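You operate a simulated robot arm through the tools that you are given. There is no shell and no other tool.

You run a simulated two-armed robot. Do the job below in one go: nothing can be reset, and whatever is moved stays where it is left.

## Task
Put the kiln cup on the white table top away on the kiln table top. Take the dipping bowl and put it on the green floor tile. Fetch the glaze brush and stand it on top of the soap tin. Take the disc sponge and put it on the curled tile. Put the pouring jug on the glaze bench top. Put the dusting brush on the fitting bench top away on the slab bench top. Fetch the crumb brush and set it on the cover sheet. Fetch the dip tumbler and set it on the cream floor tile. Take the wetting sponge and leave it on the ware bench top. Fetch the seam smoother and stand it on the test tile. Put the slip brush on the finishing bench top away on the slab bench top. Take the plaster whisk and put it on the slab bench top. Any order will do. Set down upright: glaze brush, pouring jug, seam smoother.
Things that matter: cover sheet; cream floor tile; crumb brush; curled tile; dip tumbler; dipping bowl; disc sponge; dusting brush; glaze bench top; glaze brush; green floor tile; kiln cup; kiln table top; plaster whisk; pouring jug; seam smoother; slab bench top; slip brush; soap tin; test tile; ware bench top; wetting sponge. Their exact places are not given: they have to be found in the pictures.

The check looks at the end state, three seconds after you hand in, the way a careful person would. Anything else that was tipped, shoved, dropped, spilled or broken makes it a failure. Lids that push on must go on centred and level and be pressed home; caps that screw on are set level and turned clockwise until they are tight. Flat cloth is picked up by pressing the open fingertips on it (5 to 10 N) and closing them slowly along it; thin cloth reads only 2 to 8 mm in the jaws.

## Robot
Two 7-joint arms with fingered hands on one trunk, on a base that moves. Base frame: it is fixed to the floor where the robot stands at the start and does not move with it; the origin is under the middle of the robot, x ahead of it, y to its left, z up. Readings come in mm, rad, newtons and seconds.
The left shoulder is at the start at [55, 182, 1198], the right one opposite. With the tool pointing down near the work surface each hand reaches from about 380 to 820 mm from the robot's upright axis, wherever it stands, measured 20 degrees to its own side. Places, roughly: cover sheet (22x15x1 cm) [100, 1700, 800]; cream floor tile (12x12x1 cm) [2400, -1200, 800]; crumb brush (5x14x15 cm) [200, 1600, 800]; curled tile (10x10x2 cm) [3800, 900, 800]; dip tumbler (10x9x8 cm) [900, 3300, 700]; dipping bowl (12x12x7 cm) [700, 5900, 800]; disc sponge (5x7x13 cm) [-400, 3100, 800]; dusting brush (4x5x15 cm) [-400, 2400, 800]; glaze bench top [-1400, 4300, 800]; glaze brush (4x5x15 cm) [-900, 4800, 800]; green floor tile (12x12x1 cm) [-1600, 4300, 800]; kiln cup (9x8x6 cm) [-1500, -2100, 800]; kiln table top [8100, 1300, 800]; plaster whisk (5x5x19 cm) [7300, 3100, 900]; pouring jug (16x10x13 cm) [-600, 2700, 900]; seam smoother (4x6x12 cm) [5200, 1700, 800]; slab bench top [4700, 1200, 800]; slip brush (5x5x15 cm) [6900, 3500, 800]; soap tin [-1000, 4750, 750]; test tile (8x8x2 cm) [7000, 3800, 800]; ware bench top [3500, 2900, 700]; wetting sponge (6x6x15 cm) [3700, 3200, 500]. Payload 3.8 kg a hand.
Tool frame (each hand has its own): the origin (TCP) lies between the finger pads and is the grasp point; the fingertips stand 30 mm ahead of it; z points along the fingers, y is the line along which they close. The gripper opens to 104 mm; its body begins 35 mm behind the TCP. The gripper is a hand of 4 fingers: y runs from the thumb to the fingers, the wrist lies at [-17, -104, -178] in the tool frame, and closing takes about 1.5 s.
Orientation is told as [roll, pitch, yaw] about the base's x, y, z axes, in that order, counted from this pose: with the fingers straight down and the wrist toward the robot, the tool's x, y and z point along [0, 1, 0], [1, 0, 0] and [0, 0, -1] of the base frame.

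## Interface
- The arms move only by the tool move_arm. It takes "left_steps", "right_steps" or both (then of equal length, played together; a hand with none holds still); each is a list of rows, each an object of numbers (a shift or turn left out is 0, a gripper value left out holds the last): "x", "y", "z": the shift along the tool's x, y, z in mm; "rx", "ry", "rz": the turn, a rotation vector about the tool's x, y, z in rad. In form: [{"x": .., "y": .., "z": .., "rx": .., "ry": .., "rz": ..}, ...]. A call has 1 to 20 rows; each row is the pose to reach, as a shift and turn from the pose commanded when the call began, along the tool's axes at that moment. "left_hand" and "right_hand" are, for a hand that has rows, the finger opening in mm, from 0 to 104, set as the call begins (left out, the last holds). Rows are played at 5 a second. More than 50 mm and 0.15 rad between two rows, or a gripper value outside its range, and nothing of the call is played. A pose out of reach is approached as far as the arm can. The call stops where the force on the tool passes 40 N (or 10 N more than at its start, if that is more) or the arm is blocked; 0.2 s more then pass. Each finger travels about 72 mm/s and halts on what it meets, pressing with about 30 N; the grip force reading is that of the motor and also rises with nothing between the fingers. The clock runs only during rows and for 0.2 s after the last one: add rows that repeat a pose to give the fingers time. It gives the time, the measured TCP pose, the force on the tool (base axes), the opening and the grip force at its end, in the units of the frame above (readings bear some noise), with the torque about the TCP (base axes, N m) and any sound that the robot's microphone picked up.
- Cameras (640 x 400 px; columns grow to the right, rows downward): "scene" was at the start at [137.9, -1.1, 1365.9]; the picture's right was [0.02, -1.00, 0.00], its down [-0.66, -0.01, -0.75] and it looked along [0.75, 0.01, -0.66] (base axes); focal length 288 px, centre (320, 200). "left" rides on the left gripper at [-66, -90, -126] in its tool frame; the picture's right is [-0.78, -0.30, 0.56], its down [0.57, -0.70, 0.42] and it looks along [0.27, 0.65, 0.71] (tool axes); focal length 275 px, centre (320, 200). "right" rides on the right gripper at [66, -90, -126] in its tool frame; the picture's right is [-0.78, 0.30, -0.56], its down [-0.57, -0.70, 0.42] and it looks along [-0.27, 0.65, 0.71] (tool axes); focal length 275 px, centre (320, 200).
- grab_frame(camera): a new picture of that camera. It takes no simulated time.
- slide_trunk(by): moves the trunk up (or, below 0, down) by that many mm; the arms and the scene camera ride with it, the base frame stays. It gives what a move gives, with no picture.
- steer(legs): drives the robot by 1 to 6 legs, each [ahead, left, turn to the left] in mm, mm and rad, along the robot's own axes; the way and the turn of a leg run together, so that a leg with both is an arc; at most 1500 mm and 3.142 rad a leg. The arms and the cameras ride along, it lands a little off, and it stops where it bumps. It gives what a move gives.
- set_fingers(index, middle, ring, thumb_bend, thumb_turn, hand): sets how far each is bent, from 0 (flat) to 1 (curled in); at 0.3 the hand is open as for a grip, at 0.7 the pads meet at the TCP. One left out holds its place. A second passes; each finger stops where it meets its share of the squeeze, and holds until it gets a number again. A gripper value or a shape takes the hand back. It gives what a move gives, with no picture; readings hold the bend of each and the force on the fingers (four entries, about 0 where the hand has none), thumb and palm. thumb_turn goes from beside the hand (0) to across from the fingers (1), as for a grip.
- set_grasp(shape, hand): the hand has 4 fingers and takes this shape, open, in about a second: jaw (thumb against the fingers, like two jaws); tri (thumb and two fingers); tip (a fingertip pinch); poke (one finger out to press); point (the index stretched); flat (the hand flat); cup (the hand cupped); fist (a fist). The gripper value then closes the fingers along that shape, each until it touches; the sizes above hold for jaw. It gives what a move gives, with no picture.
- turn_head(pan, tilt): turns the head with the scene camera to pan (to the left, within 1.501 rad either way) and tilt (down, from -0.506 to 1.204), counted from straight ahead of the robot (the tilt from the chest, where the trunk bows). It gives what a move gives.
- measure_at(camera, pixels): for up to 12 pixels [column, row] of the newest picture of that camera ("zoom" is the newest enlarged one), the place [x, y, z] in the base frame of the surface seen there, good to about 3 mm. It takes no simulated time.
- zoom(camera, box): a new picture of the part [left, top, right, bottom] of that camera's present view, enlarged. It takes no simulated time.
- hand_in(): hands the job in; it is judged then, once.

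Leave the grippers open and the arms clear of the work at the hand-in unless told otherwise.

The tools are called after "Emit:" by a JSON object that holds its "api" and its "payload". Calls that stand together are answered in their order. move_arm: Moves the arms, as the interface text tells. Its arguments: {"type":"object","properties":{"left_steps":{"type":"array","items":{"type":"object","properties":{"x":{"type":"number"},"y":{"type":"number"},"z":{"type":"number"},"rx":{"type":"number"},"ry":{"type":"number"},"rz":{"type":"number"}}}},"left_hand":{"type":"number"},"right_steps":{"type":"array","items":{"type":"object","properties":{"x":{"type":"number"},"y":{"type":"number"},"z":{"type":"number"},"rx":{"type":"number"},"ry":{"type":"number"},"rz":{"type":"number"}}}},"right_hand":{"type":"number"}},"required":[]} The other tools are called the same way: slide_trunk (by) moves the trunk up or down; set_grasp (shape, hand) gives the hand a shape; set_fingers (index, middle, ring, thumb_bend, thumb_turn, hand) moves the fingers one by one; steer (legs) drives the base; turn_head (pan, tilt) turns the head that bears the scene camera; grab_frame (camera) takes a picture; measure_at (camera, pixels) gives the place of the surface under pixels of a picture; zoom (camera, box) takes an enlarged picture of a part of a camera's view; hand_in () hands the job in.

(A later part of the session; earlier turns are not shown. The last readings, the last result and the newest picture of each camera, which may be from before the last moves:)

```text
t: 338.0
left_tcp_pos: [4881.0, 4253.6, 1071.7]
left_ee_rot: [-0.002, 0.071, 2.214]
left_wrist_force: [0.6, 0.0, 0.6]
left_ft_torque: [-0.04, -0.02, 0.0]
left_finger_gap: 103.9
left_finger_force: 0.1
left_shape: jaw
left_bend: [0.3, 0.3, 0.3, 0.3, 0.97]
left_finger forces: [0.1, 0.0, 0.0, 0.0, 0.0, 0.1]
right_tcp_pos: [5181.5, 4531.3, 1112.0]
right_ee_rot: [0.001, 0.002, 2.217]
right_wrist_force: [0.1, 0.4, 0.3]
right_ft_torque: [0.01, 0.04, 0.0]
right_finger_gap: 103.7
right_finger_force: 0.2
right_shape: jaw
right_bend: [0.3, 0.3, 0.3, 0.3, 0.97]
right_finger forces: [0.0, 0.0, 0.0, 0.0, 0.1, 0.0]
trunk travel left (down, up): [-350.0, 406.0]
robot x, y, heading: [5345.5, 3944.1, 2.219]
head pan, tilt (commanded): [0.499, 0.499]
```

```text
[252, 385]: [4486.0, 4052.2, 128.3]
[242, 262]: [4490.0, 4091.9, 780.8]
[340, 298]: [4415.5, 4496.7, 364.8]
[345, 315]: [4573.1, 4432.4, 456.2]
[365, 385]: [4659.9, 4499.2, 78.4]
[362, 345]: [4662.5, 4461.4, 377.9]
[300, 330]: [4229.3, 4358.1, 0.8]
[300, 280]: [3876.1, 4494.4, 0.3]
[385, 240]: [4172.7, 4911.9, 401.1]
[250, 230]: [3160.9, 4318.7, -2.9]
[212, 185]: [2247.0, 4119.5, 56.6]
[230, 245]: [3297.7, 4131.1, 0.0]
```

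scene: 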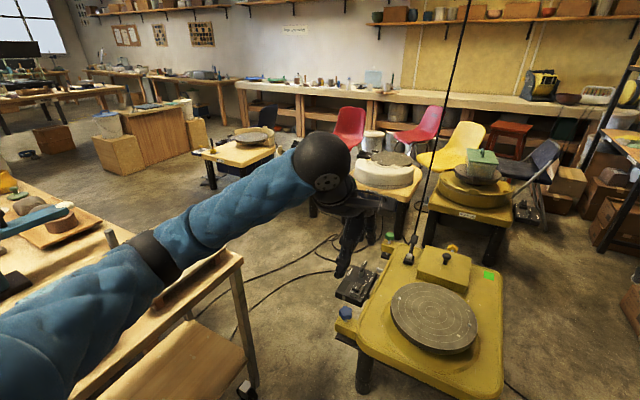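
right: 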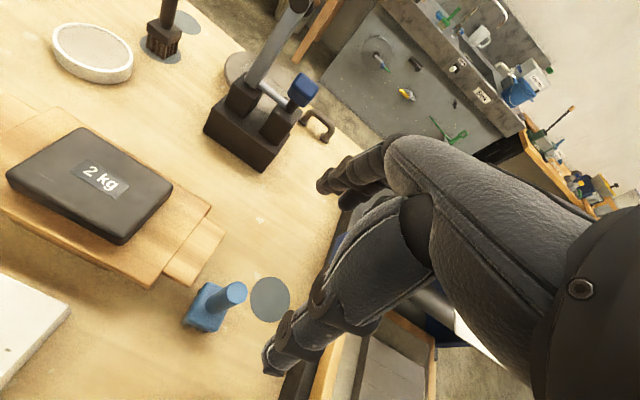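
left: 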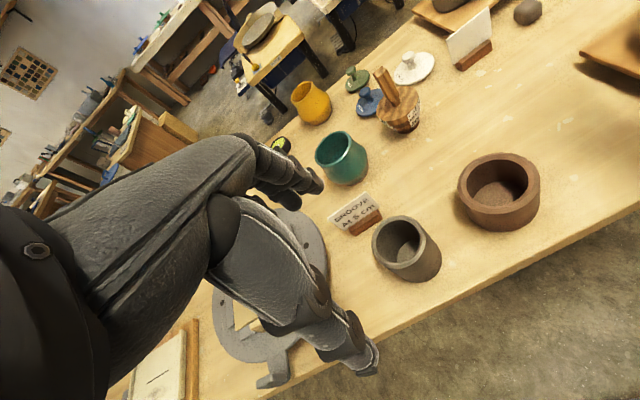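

The passage beyond the trolley is blocked (only ~350 mm to the yellow wheel table), so I'll reach the ware bench's back side from the west later. Now the seam smoother on the slab bench (≈(5200,1700)): driving back and around to face it.

Emit:
{"api": "steer", "payload": {"legs": [[-897, 297, 0], [0, 500, 0], [0, 0, 3.137], [60, -519, 0]]}}

Emit:
{"api": "turn_head", "payload": {"pan": -0.1, "tilt": 0.6}}

Emit:
{"api": "grab_frame", "payload": {"camera": "scene"}}

```text
t: 355.5
left_tcp_pos: [5346.7, 2077.8, 1072.1]
left_ee_rot: [0.001, 0.07, -0.913]
left_wrist_force: [-0.6, -0.1, -0.6]
left_ft_torque: [-0.01, -0.01, -0.02]
left_finger_gap: 104.0
left_finger_force: 0.0
left_shape: jaw
left_bend: [0.3, 0.3, 0.3, 0.3, 0.97]
left_finger forces: [0.0, 0.0, 0.1, 0.0, 0.0, 0.0]
right_tcp_pos: [5048.7, 1795.2, 1111.1]
right_ee_rot: [0.001, 0.003, -0.908]
right_wrist_force: [0.4, 0.6, 0.8]
right_ft_torque: [0.01, -0.02, -0.01]
right_finger_gap: 103.6
right_finger_force: 0.1
right_shape: jaw
right_bend: [0.3, 0.3, 0.3, 0.3, 0.97]
right_finger forces: [0.1, 0.0, 0.0, 0.0, 0.0, 0.1]
trunk travel left (down, up): [-350.0, 406.0]
robot x, y, heading: [4878.4, 2375.6, -0.913]
head pan, tilt (commanded): [0.499, 0.499]
```

```text
t: 356.5
left_tcp_pos: [5346.4, 2077.6, 1072.3]
left_ee_rot: [-0.001, 0.07, -0.913]
left_wrist_force: [0.2, 0.1, -0.3]
left_ft_torque: [0.02, -0.02, 0.02]
left_finger_gap: 103.6
left_finger_force: 0.0
left_shape: jaw
left_bend: [0.3, 0.3, 0.3, 0.3, 0.97]
left_finger forces: [0.0, 0.0, 0.1, 0.1, 0.0, 0.0]
right_tcp_pos: [5049.9, 1796.0, 1111.7]
right_ee_rot: [0.001, 0.0, -0.909]
right_wrist_force: [0.5, 0.3, -0.7]
right_ft_torque: [0.0, -0.01, -0.02]
right_finger_gap: 103.8
right_finger_force: 0.0
right_shape: jaw
right_bend: [0.3, 0.3, 0.3, 0.3, 0.97]
right_finger forces: [0.0, 0.0, 0.0, 0.0, 0.0, 0.0]
trunk travel left (down, up): [-350.0, 406.0]
robot x, y, heading: [4878.9, 2377.8, -0.907]
head pan, tilt (commanded): [-0.099, 0.6]
```

```text
taken
```

scene: 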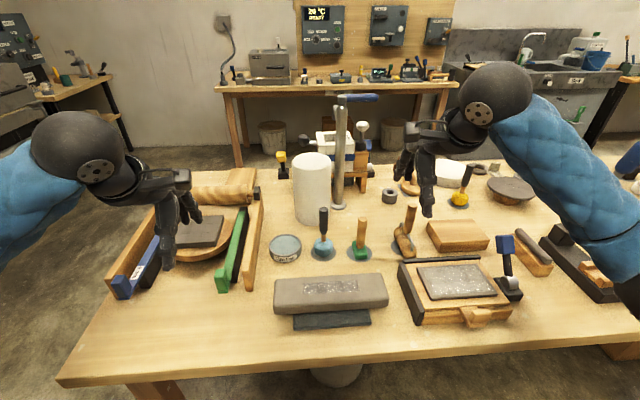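

Expected pixel for (5200,1700) is about (355,243): the small green-based tool there. Zooming and measuring.

Emit:
{"api": "zoom", "payload": {"camera": "scene", "box": [280, 190, 460, 290]}}

Emit:
{"api": "measure_at", "payload": {"camera": "zoom", "pixels": [[290, 85], [290, 110], [280, 165], [290, 190], [270, 200], [310, 180], [155, 120], [450, 110], [430, 190]]}}

```text
3.56 times, centred on (370, 240) of scene
```

zoom: 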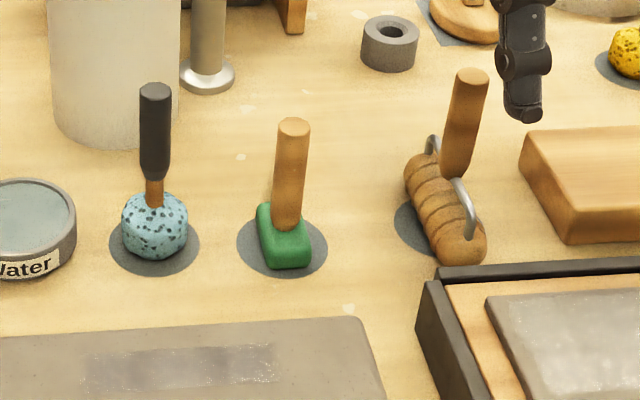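

```text
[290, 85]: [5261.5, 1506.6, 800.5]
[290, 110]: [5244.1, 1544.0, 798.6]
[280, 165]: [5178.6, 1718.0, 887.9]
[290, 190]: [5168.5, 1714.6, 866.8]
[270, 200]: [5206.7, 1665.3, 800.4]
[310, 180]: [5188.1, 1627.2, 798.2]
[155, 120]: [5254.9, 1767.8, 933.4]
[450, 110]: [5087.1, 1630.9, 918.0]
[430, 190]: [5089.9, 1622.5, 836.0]
```

The green tool matches [5200,1700] after rounding. Measuring its handle precisely, with the right wrist camera too.

Emit:
{"api": "measure_at", "payload": {"camera": "zoom", "pixels": [[293, 122], [293, 135], [288, 190], [283, 225], [262, 215], [308, 230], [285, 262], [262, 250]]}}

Emit:
{"api": "grab_frame", "payload": {"camera": "right"}}

```text
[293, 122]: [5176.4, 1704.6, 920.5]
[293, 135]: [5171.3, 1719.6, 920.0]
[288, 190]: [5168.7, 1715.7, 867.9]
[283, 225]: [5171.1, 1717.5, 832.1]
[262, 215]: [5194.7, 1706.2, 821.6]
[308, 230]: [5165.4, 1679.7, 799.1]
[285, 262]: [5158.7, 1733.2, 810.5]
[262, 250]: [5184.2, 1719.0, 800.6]
```

```text
taken
```

right: 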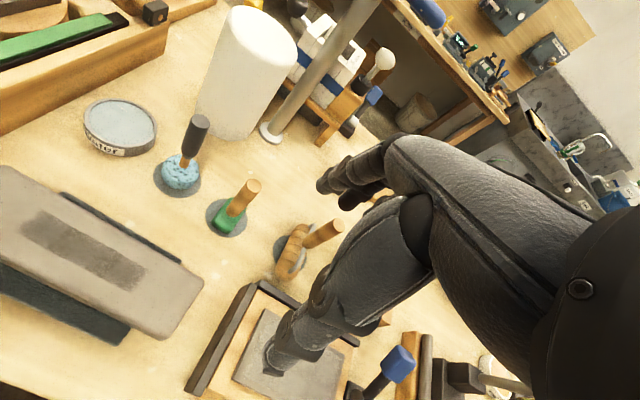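

Emit:
{"api": "measure_at", "payload": {"camera": "right", "pixels": [[252, 184], [250, 180], [254, 188], [235, 215], [215, 225], [195, 122], [325, 232], [190, 290], [130, 240], [205, 300]]}}

Emit:
{"api": "measure_at", "payload": {"camera": "scene", "pixels": [[330, 285], [380, 280], [300, 280], [350, 276], [410, 265], [312, 180], [340, 130], [345, 200]]}}

```text
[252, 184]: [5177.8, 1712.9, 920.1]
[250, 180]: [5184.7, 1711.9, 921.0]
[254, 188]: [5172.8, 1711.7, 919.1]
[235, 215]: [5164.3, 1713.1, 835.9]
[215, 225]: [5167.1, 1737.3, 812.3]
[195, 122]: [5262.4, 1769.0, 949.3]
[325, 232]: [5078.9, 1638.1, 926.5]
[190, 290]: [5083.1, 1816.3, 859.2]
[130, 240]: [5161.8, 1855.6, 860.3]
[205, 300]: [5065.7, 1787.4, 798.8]
```

```text
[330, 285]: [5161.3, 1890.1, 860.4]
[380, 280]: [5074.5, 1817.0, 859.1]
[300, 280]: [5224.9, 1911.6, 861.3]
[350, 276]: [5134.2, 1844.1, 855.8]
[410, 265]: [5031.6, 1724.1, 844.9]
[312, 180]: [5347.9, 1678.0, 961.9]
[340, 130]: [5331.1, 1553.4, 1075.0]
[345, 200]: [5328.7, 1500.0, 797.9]
```

Handle centre ≈(5177,1711), top 920. Moving the right hand over it at height then down to z≈985.

Emit:
{"api": "move_arm", "payload": {"right_steps": [{"x": 12, "y": 38}, {"x": 25, "y": 76}, {"x": 37, "y": 114}, {"x": 48, "y": 145}, {"x": 48, "y": 145, "z": 45}, {"x": 48, "y": 145, "z": 90}, {"x": 48, "y": 145, "z": 127}]}}

Emit:
{"api": "grab_frame", "payload": {"camera": "right"}}

Emit:
{"api": "zoom", "payload": {"camera": "right", "box": [200, 200, 360, 330]}}

```text
t: 358.1
left_tcp_pos: [5346.2, 2078.2, 1072.0]
left_ee_rot: [0.001, 0.07, -0.912]
left_wrist_force: [0.2, -1.1, -0.1]
left_ft_torque: [-0.03, -0.01, -0.02]
left_finger_gap: 103.9
left_finger_force: 0.0
left_shape: jaw
left_bend: [0.3, 0.3, 0.3, 0.3, 0.97]
left_finger forces: [0.1, 0.0, 0.0, 0.0, 0.0, 0.0]
right_tcp_pos: [5174.6, 1709.0, 983.0]
right_ee_rot: [0.0, 0.0, -0.909]
right_wrist_force: [1.5, 0.3, 0.2]
right_ft_torque: [0.05, -0.03, 0.01]
right_finger_gap: 103.9
right_finger_force: 0.1
right_shape: jaw
right_bend: [0.3, 0.3, 0.3, 0.3, 0.97]
right_finger forces: [0.0, 0.0, 0.0, 0.0, 0.0, 0.1]
trunk travel left (down, up): [-350.0, 406.0]
robot x, y, heading: [4878.9, 2379.6, -0.91]
head pan, tilt (commanded): [-0.099, 0.6]
```

```text
taken
```

right: 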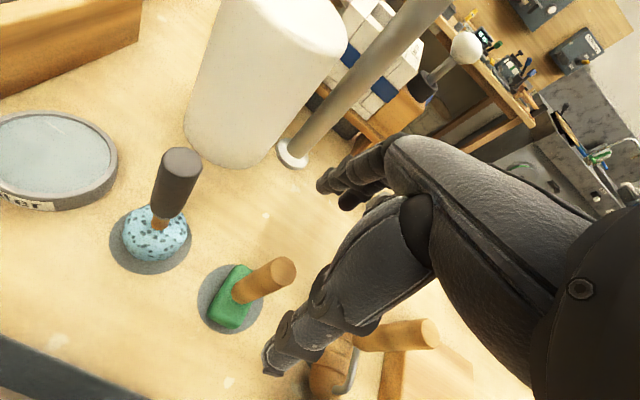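

```text
3.08 times, centred on (280, 265) of right
```

zoom: 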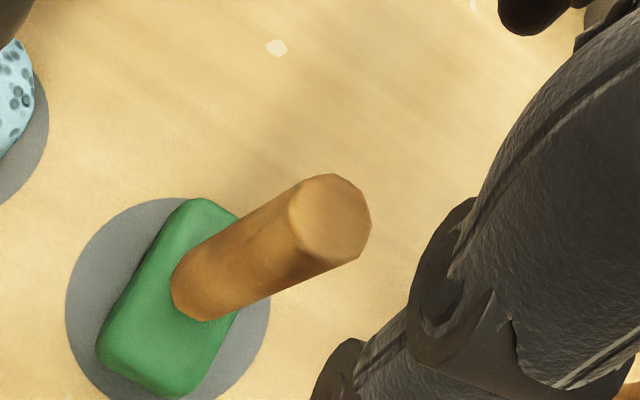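

Handle centre is exactly on the predicted pixel (285,270). Descending 96 mm, closing, lifting.

Emit:
{"api": "move_arm", "payload": {"right_steps": [{"z": 35}, {"z": 70}, {"z": 95}]}}

Emit:
{"api": "move_arm", "payload": {"right_steps": [{}, {}, {}, {}, {}, {}, {}, {}, {}], "right_hand": 0}}

Emit:
{"api": "move_arm", "payload": {"right_steps": [{"z": -30}, {"z": -70}, {"z": -115}, {"z": -160}, {"z": -205}, {"z": -220}]}}

Emit:
{"api": "grab_frame", "payload": {"camera": "right"}}

Emit:
{"api": "grab_frame", "payload": {"camera": "scene"}}

```text
t: 358.9
left_tcp_pos: [5346.2, 2078.1, 1070.8]
left_ee_rot: [-0.002, 0.07, -0.914]
left_wrist_force: [0.1, -0.5, -0.8]
left_ft_torque: [0.0, 0.0, 0.02]
left_finger_gap: 103.8
left_finger_force: 0.0
left_shape: jaw
left_bend: [0.3, 0.3, 0.3, 0.3, 0.97]
left_finger forces: [0.1, 0.0, 0.1, 0.0, 0.0, 0.0]
right_tcp_pos: [5176.7, 1710.4, 888.2]
right_ee_rot: [0.001, 0.002, -0.909]
right_wrist_force: [0.8, 0.2, 0.6]
right_ft_torque: [0.03, -0.01, 0.01]
right_finger_gap: 103.9
right_finger_force: 0.1
right_shape: jaw
right_bend: [0.3, 0.3, 0.3, 0.3, 0.97]
right_finger forces: [0.0, 0.0, 0.0, 0.0, 0.1, 0.0]
trunk travel left (down, up): [-350.0, 406.0]
robot x, y, heading: [4876.4, 2376.1, -0.913]
head pan, tilt (commanded): [-0.099, 0.6]
```

```text
t: 360.9
left_tcp_pos: [5346.6, 2077.6, 1071.6]
left_ee_rot: [-0.002, 0.069, -0.911]
left_wrist_force: [-0.4, -0.1, -0.9]
left_ft_torque: [0.01, 0.04, 0.0]
left_finger_gap: 103.7
left_finger_force: 0.1
left_shape: jaw
left_bend: [0.3, 0.3, 0.3, 0.3, 0.97]
left_finger forces: [0.0, 0.1, 0.0, 0.0, 0.0, 0.1]
right_tcp_pos: [5176.3, 1709.5, 888.0]
right_ee_rot: [0.002, 0.002, -0.911]
right_wrist_force: [0.0, 0.6, 0.5]
right_ft_torque: [-0.04, -0.01, 0.01]
right_finger_gap: 16.6
right_finger_force: 30.1
right_shape: jaw
right_bend: [0.73, 0.61, 0.67, 0.75, 1.0]
right_finger forces: [15.4, 10.3, 0.1, 0.0, 25.3, 0.0]
trunk travel left (down, up): [-350.0, 406.0]
robot x, y, heading: [4875.8, 2378.1, -0.912]
head pan, tilt (commanded): [-0.099, 0.6]
```

```text
t: 362.3
left_tcp_pos: [5345.3, 2077.3, 1071.4]
left_ee_rot: [-0.003, 0.069, -0.913]
left_wrist_force: [-0.1, 0.5, -0.2]
left_ft_torque: [0.01, 0.02, 0.0]
left_finger_gap: 103.7
left_finger_force: 0.0
left_shape: jaw
left_bend: [0.3, 0.3, 0.3, 0.3, 0.97]
left_finger forces: [0.0, 0.0, 0.1, 0.0, 0.0, 0.0]
right_tcp_pos: [5175.6, 1711.1, 1109.1]
right_ee_rot: [0.0, 0.002, -0.908]
right_wrist_force: [-0.4, 0.3, -1.2]
right_ft_torque: [-0.02, -0.01, -0.01]
right_finger_gap: 16.4
right_finger_force: 30.0
right_shape: jaw
right_bend: [0.73, 0.61, 0.67, 0.75, 1.0]
right_finger forces: [15.7, 10.8, 0.0, 0.0, 25.0, 0.0]
trunk travel left (down, up): [-350.0, 406.0]
robot x, y, heading: [4880.1, 2377.3, -0.909]
head pan, tilt (commanded): [-0.099, 0.6]
```

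```text
taken
```

right: 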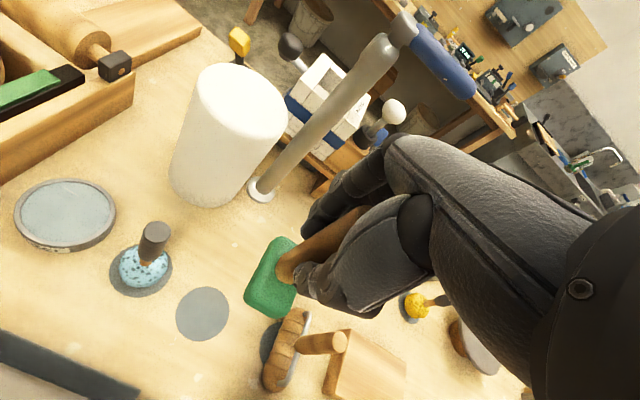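

```text
taken
```

scene: 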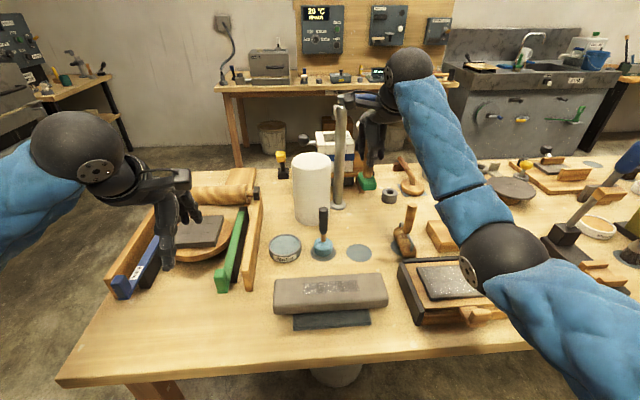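

The seam smoother is held. While here I'll note free spots on this bench for the slip brush and whisk.

Emit:
{"api": "measure_at", "payload": {"camera": "scene", "pixels": [[190, 330], [240, 325], [150, 350], [110, 340], [200, 360], [260, 290], [60, 378], [360, 253], [125, 295], [220, 290], [275, 310]]}}

Emit:
{"api": "move_arm", "payload": {"right_steps": [{"x": -20, "y": -40}, {"x": -40, "y": -80}, {"x": -55, "y": -120}, {"x": -60, "y": -145}]}}

```text
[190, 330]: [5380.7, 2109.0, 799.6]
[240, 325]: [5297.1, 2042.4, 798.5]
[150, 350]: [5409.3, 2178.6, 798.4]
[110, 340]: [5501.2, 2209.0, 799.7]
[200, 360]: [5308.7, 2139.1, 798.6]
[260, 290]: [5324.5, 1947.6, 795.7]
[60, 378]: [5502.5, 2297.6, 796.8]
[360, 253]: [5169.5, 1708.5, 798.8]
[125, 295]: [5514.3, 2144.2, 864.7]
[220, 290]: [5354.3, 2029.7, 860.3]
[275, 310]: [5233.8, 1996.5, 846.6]
```

```text
t: 363.3
left_tcp_pos: [5346.0, 2077.9, 1070.9]
left_ee_rot: [-0.002, 0.07, -0.914]
left_wrist_force: [-0.1, -0.2, 0.1]
left_ft_torque: [-0.05, -0.02, 0.03]
left_finger_gap: 103.7
left_finger_force: 0.0
left_shape: jaw
left_bend: [0.3, 0.3, 0.3, 0.3, 0.97]
left_finger forces: [0.0, 0.1, 0.1, 0.1, 0.0, 0.0]
right_tcp_pos: [5037.8, 1788.1, 1107.7]
right_ee_rot: [0.0, 0.003, -0.91]
right_wrist_force: [-0.3, 0.8, -1.1]
right_ft_torque: [0.02, -0.01, 0.02]
right_finger_gap: 16.5
right_finger_force: 29.9
right_shape: jaw
right_bend: [0.73, 0.61, 0.67, 0.75, 1.0]
right_finger forces: [15.9, 10.9, 0.0, 0.0, 25.0, 0.0]
trunk travel left (down, up): [-350.0, 406.0]
robot x, y, heading: [4880.2, 2379.2, -0.908]
head pan, tilt (commanded): [-0.099, 0.6]
```

Free strip at about (5290–5400, 2050–2130). Now driving toward the test tile / slip brush bench in the east.

Emit:
{"api": "steer", "payload": {"legs": [[-200, 0, 0], [0, 0, 1.55], [1434, -490, 0]]}}

Emit:
{"api": "turn_head", "payload": {"pan": 0.0, "tilt": 0.4}}

Emit:
{"api": "grab_frame", "payload": {"camera": "scene"}}

```text
refused: leg 3 is longer than a leg can be; nothing moved
```

```text
t: 364.0
left_tcp_pos: [5345.7, 2077.8, 1072.6]
left_ee_rot: [0.0, 0.069, -0.914]
left_wrist_force: [0.0, -0.5, 0.4]
left_ft_torque: [0.0, 0.0, -0.05]
left_finger_gap: 104.1
left_finger_force: 0.0
left_shape: jaw
left_bend: [0.3, 0.3, 0.3, 0.3, 0.97]
left_finger forces: [0.0, 0.0, 0.0, 0.0, 0.0, 0.0]
right_tcp_pos: [5039.5, 1786.3, 1108.5]
right_ee_rot: [0.0, 0.001, -0.909]
right_wrist_force: [-0.1, 1.5, -1.3]
right_ft_torque: [0.02, 0.01, -0.03]
right_finger_gap: 16.3
right_finger_force: 29.9
right_shape: jaw
right_bend: [0.73, 0.61, 0.67, 0.75, 1.0]
right_finger forces: [15.9, 11.1, 0.0, 0.0, 25.0, 0.0]
trunk travel left (down, up): [-350.0, 406.0]
robot x, y, heading: [4877.9, 2378.2, -0.908]
head pan, tilt (commanded): [0.0, 0.4]
```

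```text
taken
```

scene: 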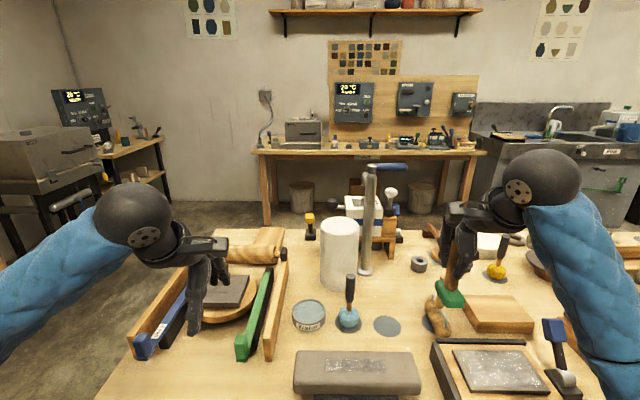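

The last leg was too long; splitting it.

Emit:
{"api": "steer", "payload": {"legs": [[-200, 0, 0], [0, 0, 1.55], [717, -245, 0], [717, -245, 0]]}}

Emit:
{"api": "grab_frame", "payload": {"camera": "scene"}}

```text
t: 376.9
left_tcp_pos: [6478.4, 3507.8, 1071.5]
left_ee_rot: [-0.001, 0.07, 0.672]
left_wrist_force: [0.3, 0.2, 0.0]
left_ft_torque: [-0.02, 0.03, -0.02]
left_finger_gap: 103.8
left_finger_force: 0.0
left_shape: jaw
left_bend: [0.3, 0.3, 0.3, 0.3, 0.97]
left_finger forces: [0.0, 0.1, 0.0, 0.0, 0.0, 0.0]
right_tcp_pos: [6773.7, 3205.3, 1107.0]
right_ee_rot: [-0.001, 0.001, 0.675]
right_wrist_force: [-0.1, -0.1, -1.7]
right_ft_torque: [-0.02, 0.0, -0.01]
right_finger_gap: 16.5
right_finger_force: 30.2
right_shape: jaw
right_bend: [0.73, 0.61, 0.67, 0.75, 1.0]
right_finger forces: [15.9, 11.6, 0.0, 0.0, 24.5, 0.0]
trunk travel left (down, up): [-350.0, 406.0]
robot x, y, heading: [6185.5, 3032.3, 0.674]
head pan, tilt (commanded): [0.0, 0.4]
```

```text
taken
```

scene: 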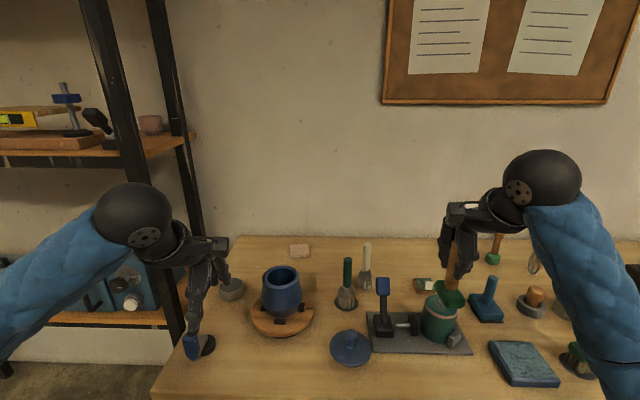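

Now facing the bench. Tilting down to see everything and measuring.

Emit:
{"api": "turn_head", "payload": {"pan": 0.0, "tilt": 0.7}}

Emit:
{"api": "grab_frame", "payload": {"camera": "scene"}}

Emit:
{"api": "measure_at", "payload": {"camera": "scene", "pixels": [[150, 330], [300, 330], [345, 165], [365, 160], [300, 155], [285, 205], [350, 255], [440, 220], [490, 210], [160, 300], [500, 330], [320, 310]]}}

```text
t: 377.7
left_tcp_pos: [6477.1, 3509.0, 1071.7]
left_ee_rot: [-0.002, 0.07, 0.672]
left_wrist_force: [0.4, -0.7, 0.6]
left_ft_torque: [0.02, 0.02, 0.0]
left_finger_gap: 103.8
left_finger_force: 0.2
left_shape: jaw
left_bend: [0.3, 0.3, 0.3, 0.3, 0.97]
left_finger forces: [0.0, 0.0, 0.1, 0.1, 0.0, 0.0]
right_tcp_pos: [6772.9, 3206.2, 1108.3]
right_ee_rot: [-0.001, 0.003, 0.675]
right_wrist_force: [0.2, -0.8, -1.8]
right_ft_torque: [-0.03, 0.0, 0.0]
right_finger_gap: 16.2
right_finger_force: 30.1
right_shape: jaw
right_bend: [0.73, 0.61, 0.67, 0.75, 1.0]
right_finger forces: [16.0, 11.5, 0.0, 0.1, 24.5, 0.1]
trunk travel left (down, up): [-350.0, 406.0]
robot x, y, heading: [6179.4, 3035.9, 0.672]
head pan, tilt (commanded): [0.0, 0.7]
```

```text
taken
```

scene: 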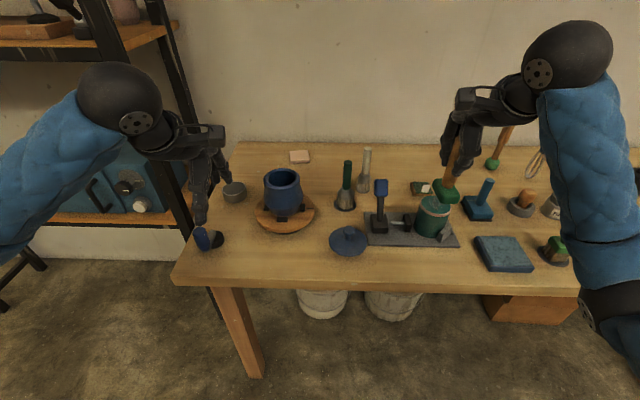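

```text
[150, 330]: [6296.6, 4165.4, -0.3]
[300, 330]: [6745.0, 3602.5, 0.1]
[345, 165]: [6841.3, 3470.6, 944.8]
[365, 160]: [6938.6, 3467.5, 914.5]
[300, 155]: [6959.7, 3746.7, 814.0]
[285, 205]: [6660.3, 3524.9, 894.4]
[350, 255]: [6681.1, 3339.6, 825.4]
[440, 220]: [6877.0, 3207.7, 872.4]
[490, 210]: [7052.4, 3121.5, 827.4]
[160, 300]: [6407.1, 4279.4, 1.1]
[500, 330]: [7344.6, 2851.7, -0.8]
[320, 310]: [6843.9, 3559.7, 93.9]
```

Zooming on the pink tile and the two candidate brushes (green handle at (346,185), pale handle at (365,170)).

Emit:
{"api": "zoom", "payload": {"camera": "scene", "box": [270, 135, 420, 265]}}

Emit:
{"api": "measure_at", "payload": {"camera": "zoom", "pixels": [[295, 80], [295, 90], [295, 180], [270, 220], [330, 220], [355, 40], [355, 50], [352, 110], [325, 170], [380, 175], [350, 180], [295, 225]]}}

Emit:
{"api": "zoom", "payload": {"camera": "scene", "box": [440, 110, 600, 280]}}

```text
3.08 times, centred on (345, 200) of scene
```

zoom: 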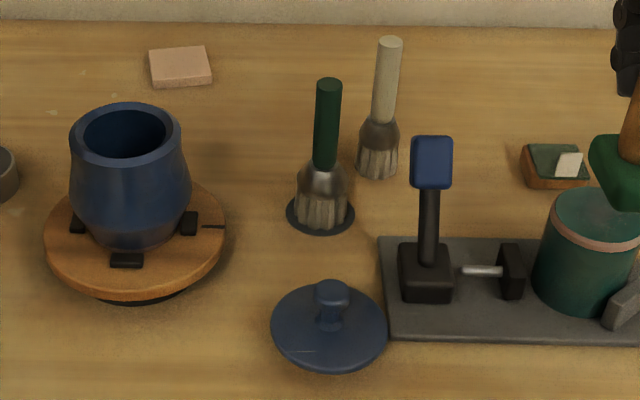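

```text
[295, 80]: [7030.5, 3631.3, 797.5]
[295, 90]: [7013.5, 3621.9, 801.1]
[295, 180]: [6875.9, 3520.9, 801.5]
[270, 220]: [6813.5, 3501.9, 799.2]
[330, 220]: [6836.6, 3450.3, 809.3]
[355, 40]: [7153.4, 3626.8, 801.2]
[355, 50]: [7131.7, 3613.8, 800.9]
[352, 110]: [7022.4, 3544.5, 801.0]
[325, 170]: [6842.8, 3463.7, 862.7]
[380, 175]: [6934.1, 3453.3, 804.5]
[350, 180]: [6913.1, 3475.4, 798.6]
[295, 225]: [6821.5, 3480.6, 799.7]
```

```text
2.35 times, centred on (520, 195) of scene
```

zoom: 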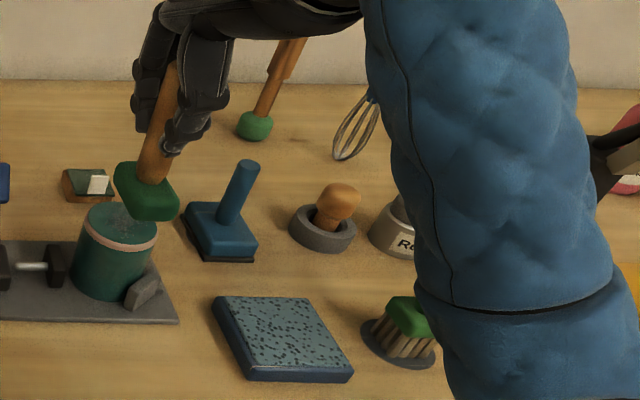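

Emit:
{"api": "zoom", "payload": {"camera": "scene", "box": [270, 135, 420, 265]}}

Emit:
{"api": "measure_at", "payload": {"camera": "zoom", "pixels": [[328, 86], [328, 130], [322, 200], [300, 215], [345, 215], [390, 43], [385, 90], [378, 150], [362, 170], [392, 172], [180, 65], [153, 60]]}}

Emit:
{"api": "measure_at", "payload": {"camera": "zoom", "pixels": [[205, 52], [210, 78], [155, 80], [152, 57], [265, 213], [353, 213], [320, 232], [435, 145]]}}

```text
3.08 times, centred on (345, 200) of scene
```

zoom: 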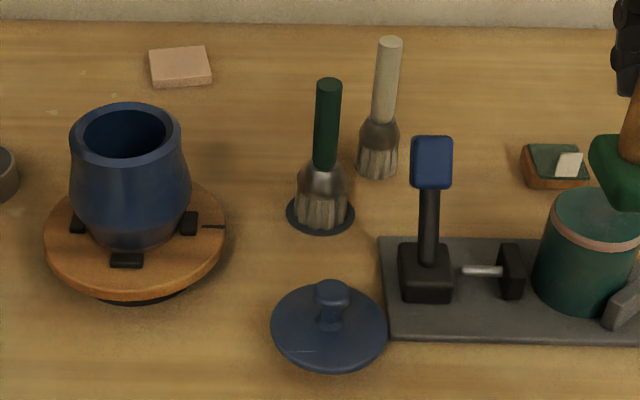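

```text
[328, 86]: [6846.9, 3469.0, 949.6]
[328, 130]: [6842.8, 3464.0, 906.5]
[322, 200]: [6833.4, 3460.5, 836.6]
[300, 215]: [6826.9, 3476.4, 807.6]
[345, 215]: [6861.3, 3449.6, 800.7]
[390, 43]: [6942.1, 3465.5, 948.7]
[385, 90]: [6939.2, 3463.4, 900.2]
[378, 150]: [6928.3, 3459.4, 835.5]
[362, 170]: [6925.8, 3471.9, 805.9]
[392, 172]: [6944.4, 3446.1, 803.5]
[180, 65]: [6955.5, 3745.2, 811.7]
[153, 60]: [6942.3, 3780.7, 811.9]
```

```text
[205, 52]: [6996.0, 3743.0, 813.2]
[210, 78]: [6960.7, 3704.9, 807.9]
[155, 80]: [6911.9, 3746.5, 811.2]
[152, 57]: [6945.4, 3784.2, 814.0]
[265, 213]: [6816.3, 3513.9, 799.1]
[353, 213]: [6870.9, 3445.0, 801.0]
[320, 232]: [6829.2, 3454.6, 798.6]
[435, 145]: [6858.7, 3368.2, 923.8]
```

The pink tile (centre ≈(6954,3746)) is the test tile. For the slip brush I must decide between two brushes; getting a wrist-camera view for accurate centres.

Emit:
{"api": "grab_frame", "payload": {"camera": "left"}}

Emit:
{"api": "grab_frame", "payload": {"camera": "right"}}

```text
taken
```

left: 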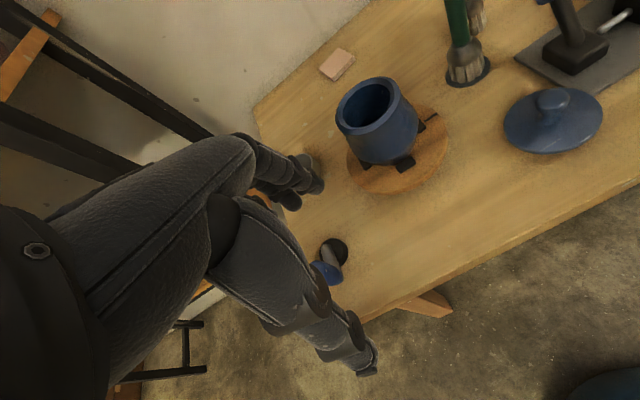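

```text
taken
```

right: 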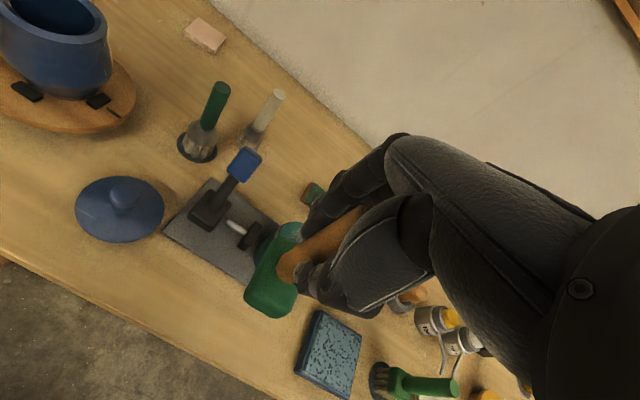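

Emit:
{"api": "zoom", "payload": {"camera": "right", "box": [160, 60, 310, 180]}}

Emit:
{"api": "measure_at", "payload": {"camera": "zoom", "pixels": [[265, 80], [250, 90], [215, 250], [200, 290], [115, 270], [225, 320], [440, 105], [425, 115], [380, 220], [160, 265]]}}

```text
3.33 times, centred on (235, 120) of right
```

zoom: 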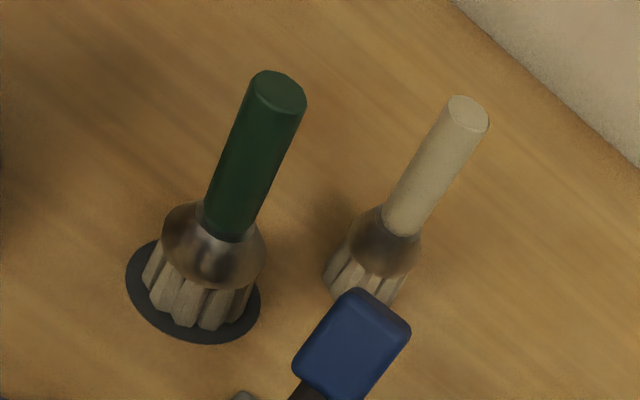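

```text
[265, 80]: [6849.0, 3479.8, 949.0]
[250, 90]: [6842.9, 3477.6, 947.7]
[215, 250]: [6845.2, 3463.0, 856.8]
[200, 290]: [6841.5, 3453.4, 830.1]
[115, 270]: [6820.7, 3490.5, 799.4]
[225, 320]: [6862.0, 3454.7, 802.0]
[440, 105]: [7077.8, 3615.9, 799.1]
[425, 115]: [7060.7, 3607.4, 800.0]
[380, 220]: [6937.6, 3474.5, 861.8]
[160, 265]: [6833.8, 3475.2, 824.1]
```

Emit:
{"api": "measure_at", "payload": {"camera": "zoom", "pixels": [[280, 92], [262, 82], [300, 105], [468, 113], [452, 105], [484, 122], [132, 285], [195, 338], [255, 305], [145, 245], [330, 285], [395, 290]]}}

```text
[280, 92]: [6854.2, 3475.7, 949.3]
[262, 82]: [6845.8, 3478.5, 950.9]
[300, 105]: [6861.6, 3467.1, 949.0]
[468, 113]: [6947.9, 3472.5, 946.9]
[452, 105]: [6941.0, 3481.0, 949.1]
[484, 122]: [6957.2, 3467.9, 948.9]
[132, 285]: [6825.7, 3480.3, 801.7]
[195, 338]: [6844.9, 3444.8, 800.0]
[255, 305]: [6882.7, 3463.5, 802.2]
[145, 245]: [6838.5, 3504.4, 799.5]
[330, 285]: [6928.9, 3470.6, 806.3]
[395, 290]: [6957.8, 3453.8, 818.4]
```

Both brushes round to [6900,3500], so I'll compare sizes: zooming on each base.

Emit:
{"api": "zoom", "payload": {"camera": "scene", "box": [325, 150, 405, 215]}}

Emit:
{"api": "measure_at", "payload": {"camera": "zoom", "pixels": [[105, 330], [240, 330], [115, 300], [235, 300], [170, 360], [260, 215], [360, 215], [270, 180], [350, 180], [310, 240]]}}

```text
6.15 times, centred on (365, 182) of scene
```

zoom: 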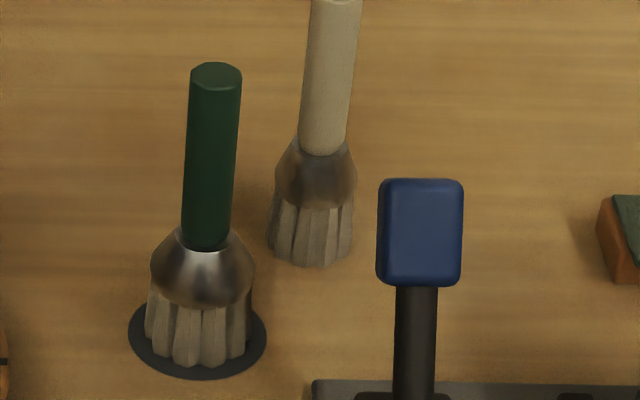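

```text
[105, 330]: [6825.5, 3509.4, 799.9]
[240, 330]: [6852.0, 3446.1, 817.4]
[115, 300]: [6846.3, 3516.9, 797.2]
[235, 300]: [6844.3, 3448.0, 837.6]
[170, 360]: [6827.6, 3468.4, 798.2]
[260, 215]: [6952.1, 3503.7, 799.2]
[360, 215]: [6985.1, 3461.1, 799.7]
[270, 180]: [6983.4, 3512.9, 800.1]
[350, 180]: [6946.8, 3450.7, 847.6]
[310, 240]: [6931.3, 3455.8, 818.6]
```

The pale-handled brush (≈46 mm base, not on a home mat) fits "5x5x15"; the green one is ≈52 mm. I'll take the pale one later. First the seam smoother onto the test tile. Measuring the bench edge.

Emit:
{"api": "measure_at", "payload": {"camera": "scene", "pixels": [[200, 283], [300, 285], [400, 287], [500, 289], [180, 278], [237, 148], [240, 365], [232, 190], [420, 150]]}}

```text
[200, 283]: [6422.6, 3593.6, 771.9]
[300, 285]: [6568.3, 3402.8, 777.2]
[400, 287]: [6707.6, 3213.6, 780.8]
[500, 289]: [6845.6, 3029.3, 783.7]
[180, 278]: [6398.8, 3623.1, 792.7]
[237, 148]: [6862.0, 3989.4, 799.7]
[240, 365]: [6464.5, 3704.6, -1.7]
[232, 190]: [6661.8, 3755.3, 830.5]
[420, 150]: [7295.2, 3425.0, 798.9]
```

The test tile lies 517 mm deep on this bench, so I need to get close (≈270 mm from the edge). First pulling the left hand in and leveling it, then moving left and in two steps forward.

Emit:
{"api": "move_arm", "payload": {"left_steps": [{"y": -40, "rx": -0.035}, {"y": -80, "rx": -0.07}, {"y": -120, "rx": -0.07}, {"y": -140, "z": -20, "rx": -0.07}]}}

Emit:
{"api": "steer", "payload": {"legs": [[0, 0, -0.029], [0, 273, 0], [200, 0, 0]]}}

Emit:
{"api": "turn_head", "payload": {"pan": -0.1, "tilt": 0.65}}

Emit:
{"api": "grab_frame", "payload": {"camera": "scene"}}

Emit:
{"api": "grab_frame", "payload": {"camera": "right"}}

```text
t: 378.7
left_tcp_pos: [6372.7, 3423.7, 1101.6]
left_ee_rot: [0.0, 0.002, 0.673]
left_wrist_force: [-0.9, 0.4, 0.7]
left_ft_torque: [0.0, 0.01, -0.03]
left_finger_gap: 103.8
left_finger_force: 0.0
left_shape: jaw
left_bend: [0.3, 0.3, 0.3, 0.3, 0.97]
left_finger forces: [0.0, 0.0, 0.0, 0.0, 0.1, 0.1]
left hand out of reach, approached as far as the arm can: row 4
right_tcp_pos: [6773.6, 3206.9, 1107.9]
right_ee_rot: [0.0, 0.002, 0.676]
right_wrist_force: [0.4, -0.2, -1.7]
right_ft_torque: [0.01, 0.03, 0.0]
right_finger_gap: 16.2
right_finger_force: 30.3
right_shape: jaw
right_bend: [0.73, 0.61, 0.67, 0.75, 1.0]
right_finger forces: [16.1, 11.6, 0.0, 0.1, 24.5, 0.0]
trunk travel left (down, up): [-350.0, 406.0]
robot x, y, heading: [6187.9, 3036.6, 0.679]
head pan, tilt (commanded): [0.0, 0.7]
```

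```text
t: 382.2
left_tcp_pos: [6381.7, 3762.0, 1099.9]
left_ee_rot: [-0.001, 0.003, 0.64]
left_wrist_force: [0.4, 1.2, -0.2]
left_ft_torque: [0.0, 0.01, 0.03]
left_finger_gap: 103.7
left_finger_force: 0.1
left_shape: jaw
left_bend: [0.3, 0.3, 0.3, 0.3, 0.97]
left_finger forces: [0.1, 0.0, 0.0, 0.0, 0.0, 0.0]
right_tcp_pos: [6774.7, 3529.1, 1106.7]
right_ee_rot: [0.0, 0.001, 0.642]
right_wrist_force: [0.2, 0.7, -2.1]
right_ft_torque: [-0.03, 0.04, 0.0]
right_finger_gap: 16.0
right_finger_force: 30.0
right_shape: jaw
right_bend: [0.73, 0.61, 0.67, 0.75, 1.0]
right_finger forces: [16.1, 11.7, 0.1, 0.1, 24.5, 0.0]
trunk travel left (down, up): [-350.0, 406.0]
robot x, y, heading: [6177.3, 3379.9, 0.641]
head pan, tilt (commanded): [0.0, 0.7]
```

```text
t: 382.8
left_tcp_pos: [6381.1, 3761.3, 1101.0]
left_ee_rot: [0.001, 0.004, 0.639]
left_wrist_force: [0.7, 0.3, -0.3]
left_ft_torque: [-0.03, -0.03, 0.04]
left_finger_gap: 103.6
left_finger_force: 0.1
left_shape: jaw
left_bend: [0.3, 0.3, 0.3, 0.3, 0.97]
left_finger forces: [0.0, 0.1, 0.1, 0.0, 0.0, 0.1]
right_tcp_pos: [6772.3, 3528.0, 1109.1]
right_ee_rot: [0.0, 0.002, 0.642]
right_wrist_force: [-0.1, -0.7, -1.3]
right_ft_torque: [-0.02, -0.02, 0.03]
right_finger_gap: 16.4
right_finger_force: 29.7
right_shape: jaw
right_bend: [0.73, 0.61, 0.67, 0.75, 1.0]
right_finger forces: [16.2, 11.7, 0.1, 0.0, 24.6, 0.0]
trunk travel left (down, up): [-350.0, 406.0]
robot x, y, heading: [6179.2, 3379.5, 0.648]
head pan, tilt (commanded): [-0.099, 0.649]
```

```text
taken
```

scene: 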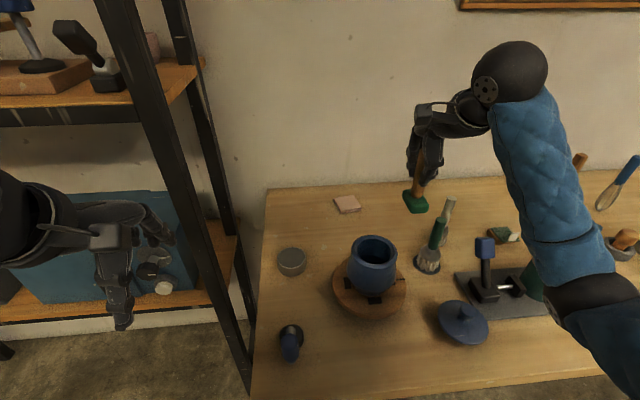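

```text
taken
```

right: 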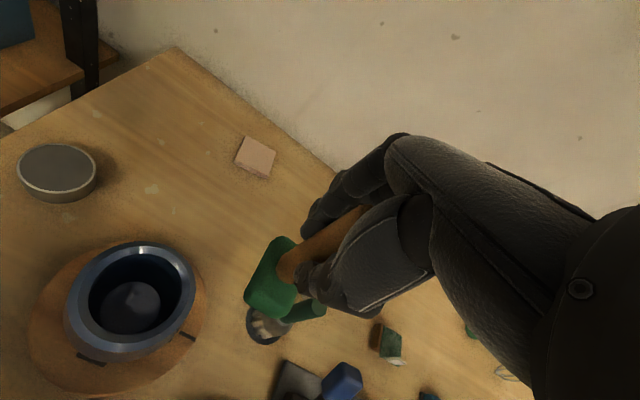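

Measuring the rack post near my left hand, and the tile.

Emit:
{"api": "measure_at", "payload": {"camera": "scene", "pixels": [[165, 150], [200, 250], [235, 345], [215, 210], [120, 320], [150, 250], [345, 203], [335, 203], [358, 205], [347, 197], [347, 212]]}}

Emit:
{"api": "zoom", "payload": {"camera": "right", "box": [200, 110, 340, 210]}}

Emit:
{"api": "measure_at", "payload": {"camera": "zoom", "pixels": [[190, 110], [310, 155], [275, 275], [150, 225], [230, 190]]}}

```text
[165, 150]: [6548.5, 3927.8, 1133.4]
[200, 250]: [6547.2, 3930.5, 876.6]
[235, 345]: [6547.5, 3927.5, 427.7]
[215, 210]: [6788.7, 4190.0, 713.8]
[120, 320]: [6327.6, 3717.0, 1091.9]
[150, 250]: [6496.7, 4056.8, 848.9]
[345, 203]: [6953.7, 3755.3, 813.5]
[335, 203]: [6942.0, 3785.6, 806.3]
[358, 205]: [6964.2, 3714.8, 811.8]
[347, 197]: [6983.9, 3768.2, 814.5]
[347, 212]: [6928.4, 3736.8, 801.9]
```

```text
4.00 times, centred on (270, 160) of right
```

zoom: 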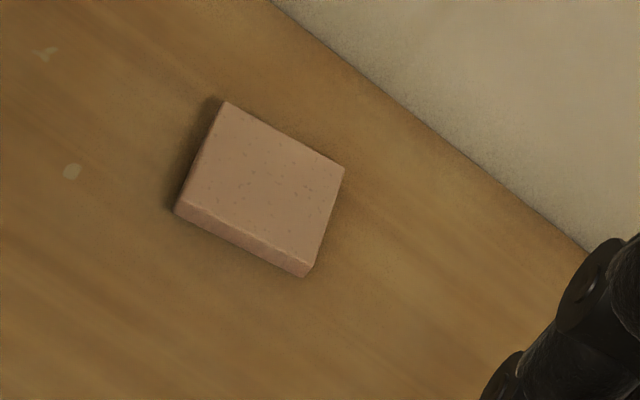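

```text
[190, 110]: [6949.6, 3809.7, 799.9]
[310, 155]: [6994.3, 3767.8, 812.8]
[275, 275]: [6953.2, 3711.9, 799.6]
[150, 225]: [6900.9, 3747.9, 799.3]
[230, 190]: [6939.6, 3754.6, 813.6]
```

Emit:
{"api": "measure_at", "payload": {"camera": "zoom", "pixels": [[262, 185], [226, 108], [338, 170], [304, 262], [184, 206]]}}

Emit:
{"api": "zoom", "payload": {"camera": "right", "box": [220, 210, 380, 330]}}

```text
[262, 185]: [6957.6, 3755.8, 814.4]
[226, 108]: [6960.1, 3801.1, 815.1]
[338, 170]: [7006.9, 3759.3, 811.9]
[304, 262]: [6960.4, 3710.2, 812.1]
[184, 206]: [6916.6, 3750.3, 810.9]
```

```text
3.33 times, centred on (300, 270) of right
```

zoom: 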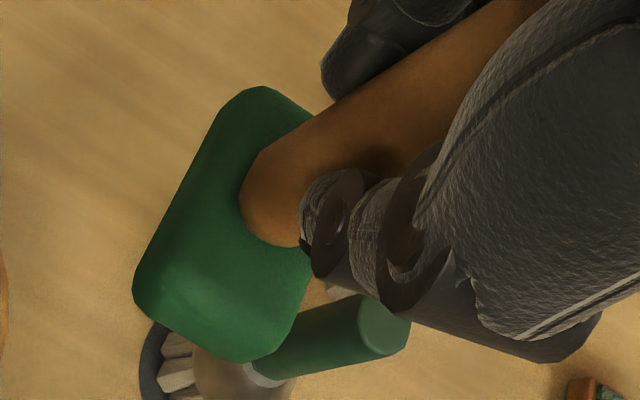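

Tile centre ≈(6961,3755), top 813. Checking the smoother base's centre relative to the TCP.

Emit:
{"api": "measure_at", "payload": {"camera": "zoom", "pixels": [[255, 92], [300, 115], [140, 285], [235, 352], [300, 265], [215, 150], [180, 320], [270, 230], [225, 250]]}}

```text
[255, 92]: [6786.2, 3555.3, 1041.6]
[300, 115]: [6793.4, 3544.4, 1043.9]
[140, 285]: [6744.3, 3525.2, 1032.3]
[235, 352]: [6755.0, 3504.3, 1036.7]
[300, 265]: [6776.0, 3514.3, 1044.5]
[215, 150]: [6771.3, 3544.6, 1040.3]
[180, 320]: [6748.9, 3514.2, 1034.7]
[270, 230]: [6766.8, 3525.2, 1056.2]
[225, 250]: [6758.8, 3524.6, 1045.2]
```

Base centre coincides with the TCP. Moving 80 mm closer (to ≈240 mm from the edge).

Emit:
{"api": "steer", "payload": {"legs": [[80, 0, 0]]}}

```text
t: 383.9
left_tcp_pos: [6447.5, 3808.5, 1100.7]
left_ee_rot: [0.0, 0.003, 0.639]
left_wrist_force: [0.2, 0.8, -0.7]
left_ft_torque: [-0.02, 0.02, 0.01]
left_finger_gap: 103.7
left_finger_force: 0.1
left_shape: jaw
left_bend: [0.3, 0.3, 0.3, 0.3, 0.97]
left_finger forces: [0.1, 0.0, 0.1, 0.1, 0.0, 0.1]
right_tcp_pos: [6836.2, 3577.2, 1108.2]
right_ee_rot: [-0.001, 0.001, 0.643]
right_wrist_force: [0.5, -0.5, -1.9]
right_ft_torque: [-0.01, 0.03, 0.0]
right_finger_gap: 16.0
right_finger_force: 30.3
right_shape: jaw
right_bend: [0.73, 0.61, 0.67, 0.75, 1.0]
right_finger forces: [16.0, 11.7, 0.0, 0.0, 24.5, 0.1]
trunk travel left (down, up): [-350.0, 406.0]
robot x, y, heading: [6242.2, 3424.9, 0.64]
head pan, tilt (commanded): [-0.099, 0.649]
```

Emit:
{"api": "move_arm", "payload": {"right_steps": [{"x": 15, "y": 45}, {"x": 30, "y": 90}, {"x": 45, "y": 135}, {"x": 58, "y": 180}, {"x": 67, "y": 207}, {"x": 67, "y": 207, "z": 45}, {"x": 67, "y": 207, "z": 90}, {"x": 67, "y": 207, "z": 135}, {"x": 67, "y": 207, "z": 170}]}}

Emit:
{"api": "grab_frame", "payload": {"camera": "right"}}

Emit:
{"api": "zoom", "payload": {"camera": "right", "box": [180, 200, 360, 340]}}

Emit:
{"api": "zoom", "payload": {"camera": "scene", "box": [280, 120, 420, 250]}}

```text
t: 385.9
left_tcp_pos: [6444.6, 3808.5, 1101.9]
left_ee_rot: [0.001, 0.002, 0.637]
left_wrist_force: [-0.2, 0.1, 0.4]
left_ft_torque: [-0.01, 0.0, 0.0]
left_finger_gap: 104.0
left_finger_force: 0.0
left_shape: jaw
left_bend: [0.3, 0.3, 0.3, 0.3, 0.97]
left_finger forces: [0.0, 0.0, 0.1, 0.1, 0.1, 0.0]
right_tcp_pos: [6960.9, 3754.1, 938.0]
right_ee_rot: [-0.001, -0.002, 0.641]
right_wrist_force: [0.2, -0.6, -2.2]
right_ft_torque: [0.0, -0.02, -0.01]
right_finger_gap: 16.2
right_finger_force: 30.5
right_shape: jaw
right_bend: [0.73, 0.61, 0.67, 0.75, 1.0]
right_finger forces: [16.4, 11.9, 0.0, 0.0, 24.3, 0.1]
trunk travel left (down, up): [-350.0, 406.0]
robot x, y, heading: [6245.4, 3425.4, 0.646]
head pan, tilt (commanded): [-0.099, 0.649]
```

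```text
taken
```

right: 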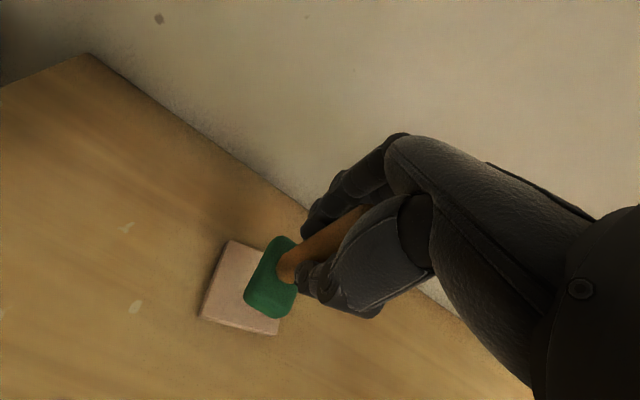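

```text
2.86 times, centred on (270, 270) of right
```

zoom: 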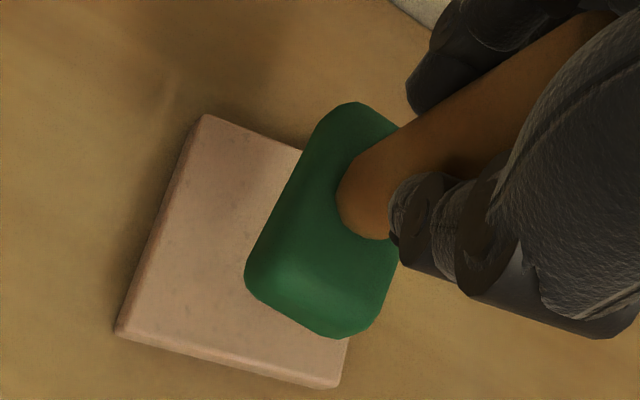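

```text
3.08 times, centred on (350, 185) of scene
```

zoom: 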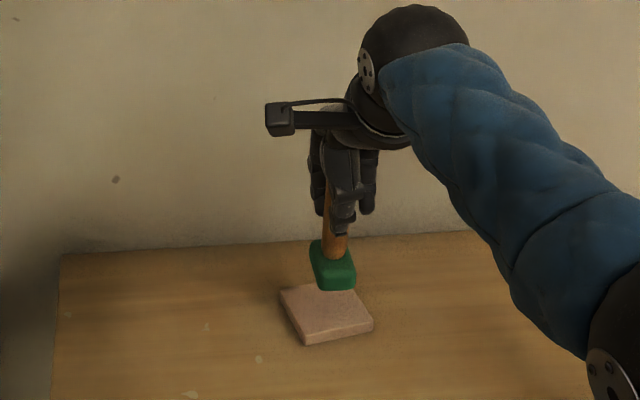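

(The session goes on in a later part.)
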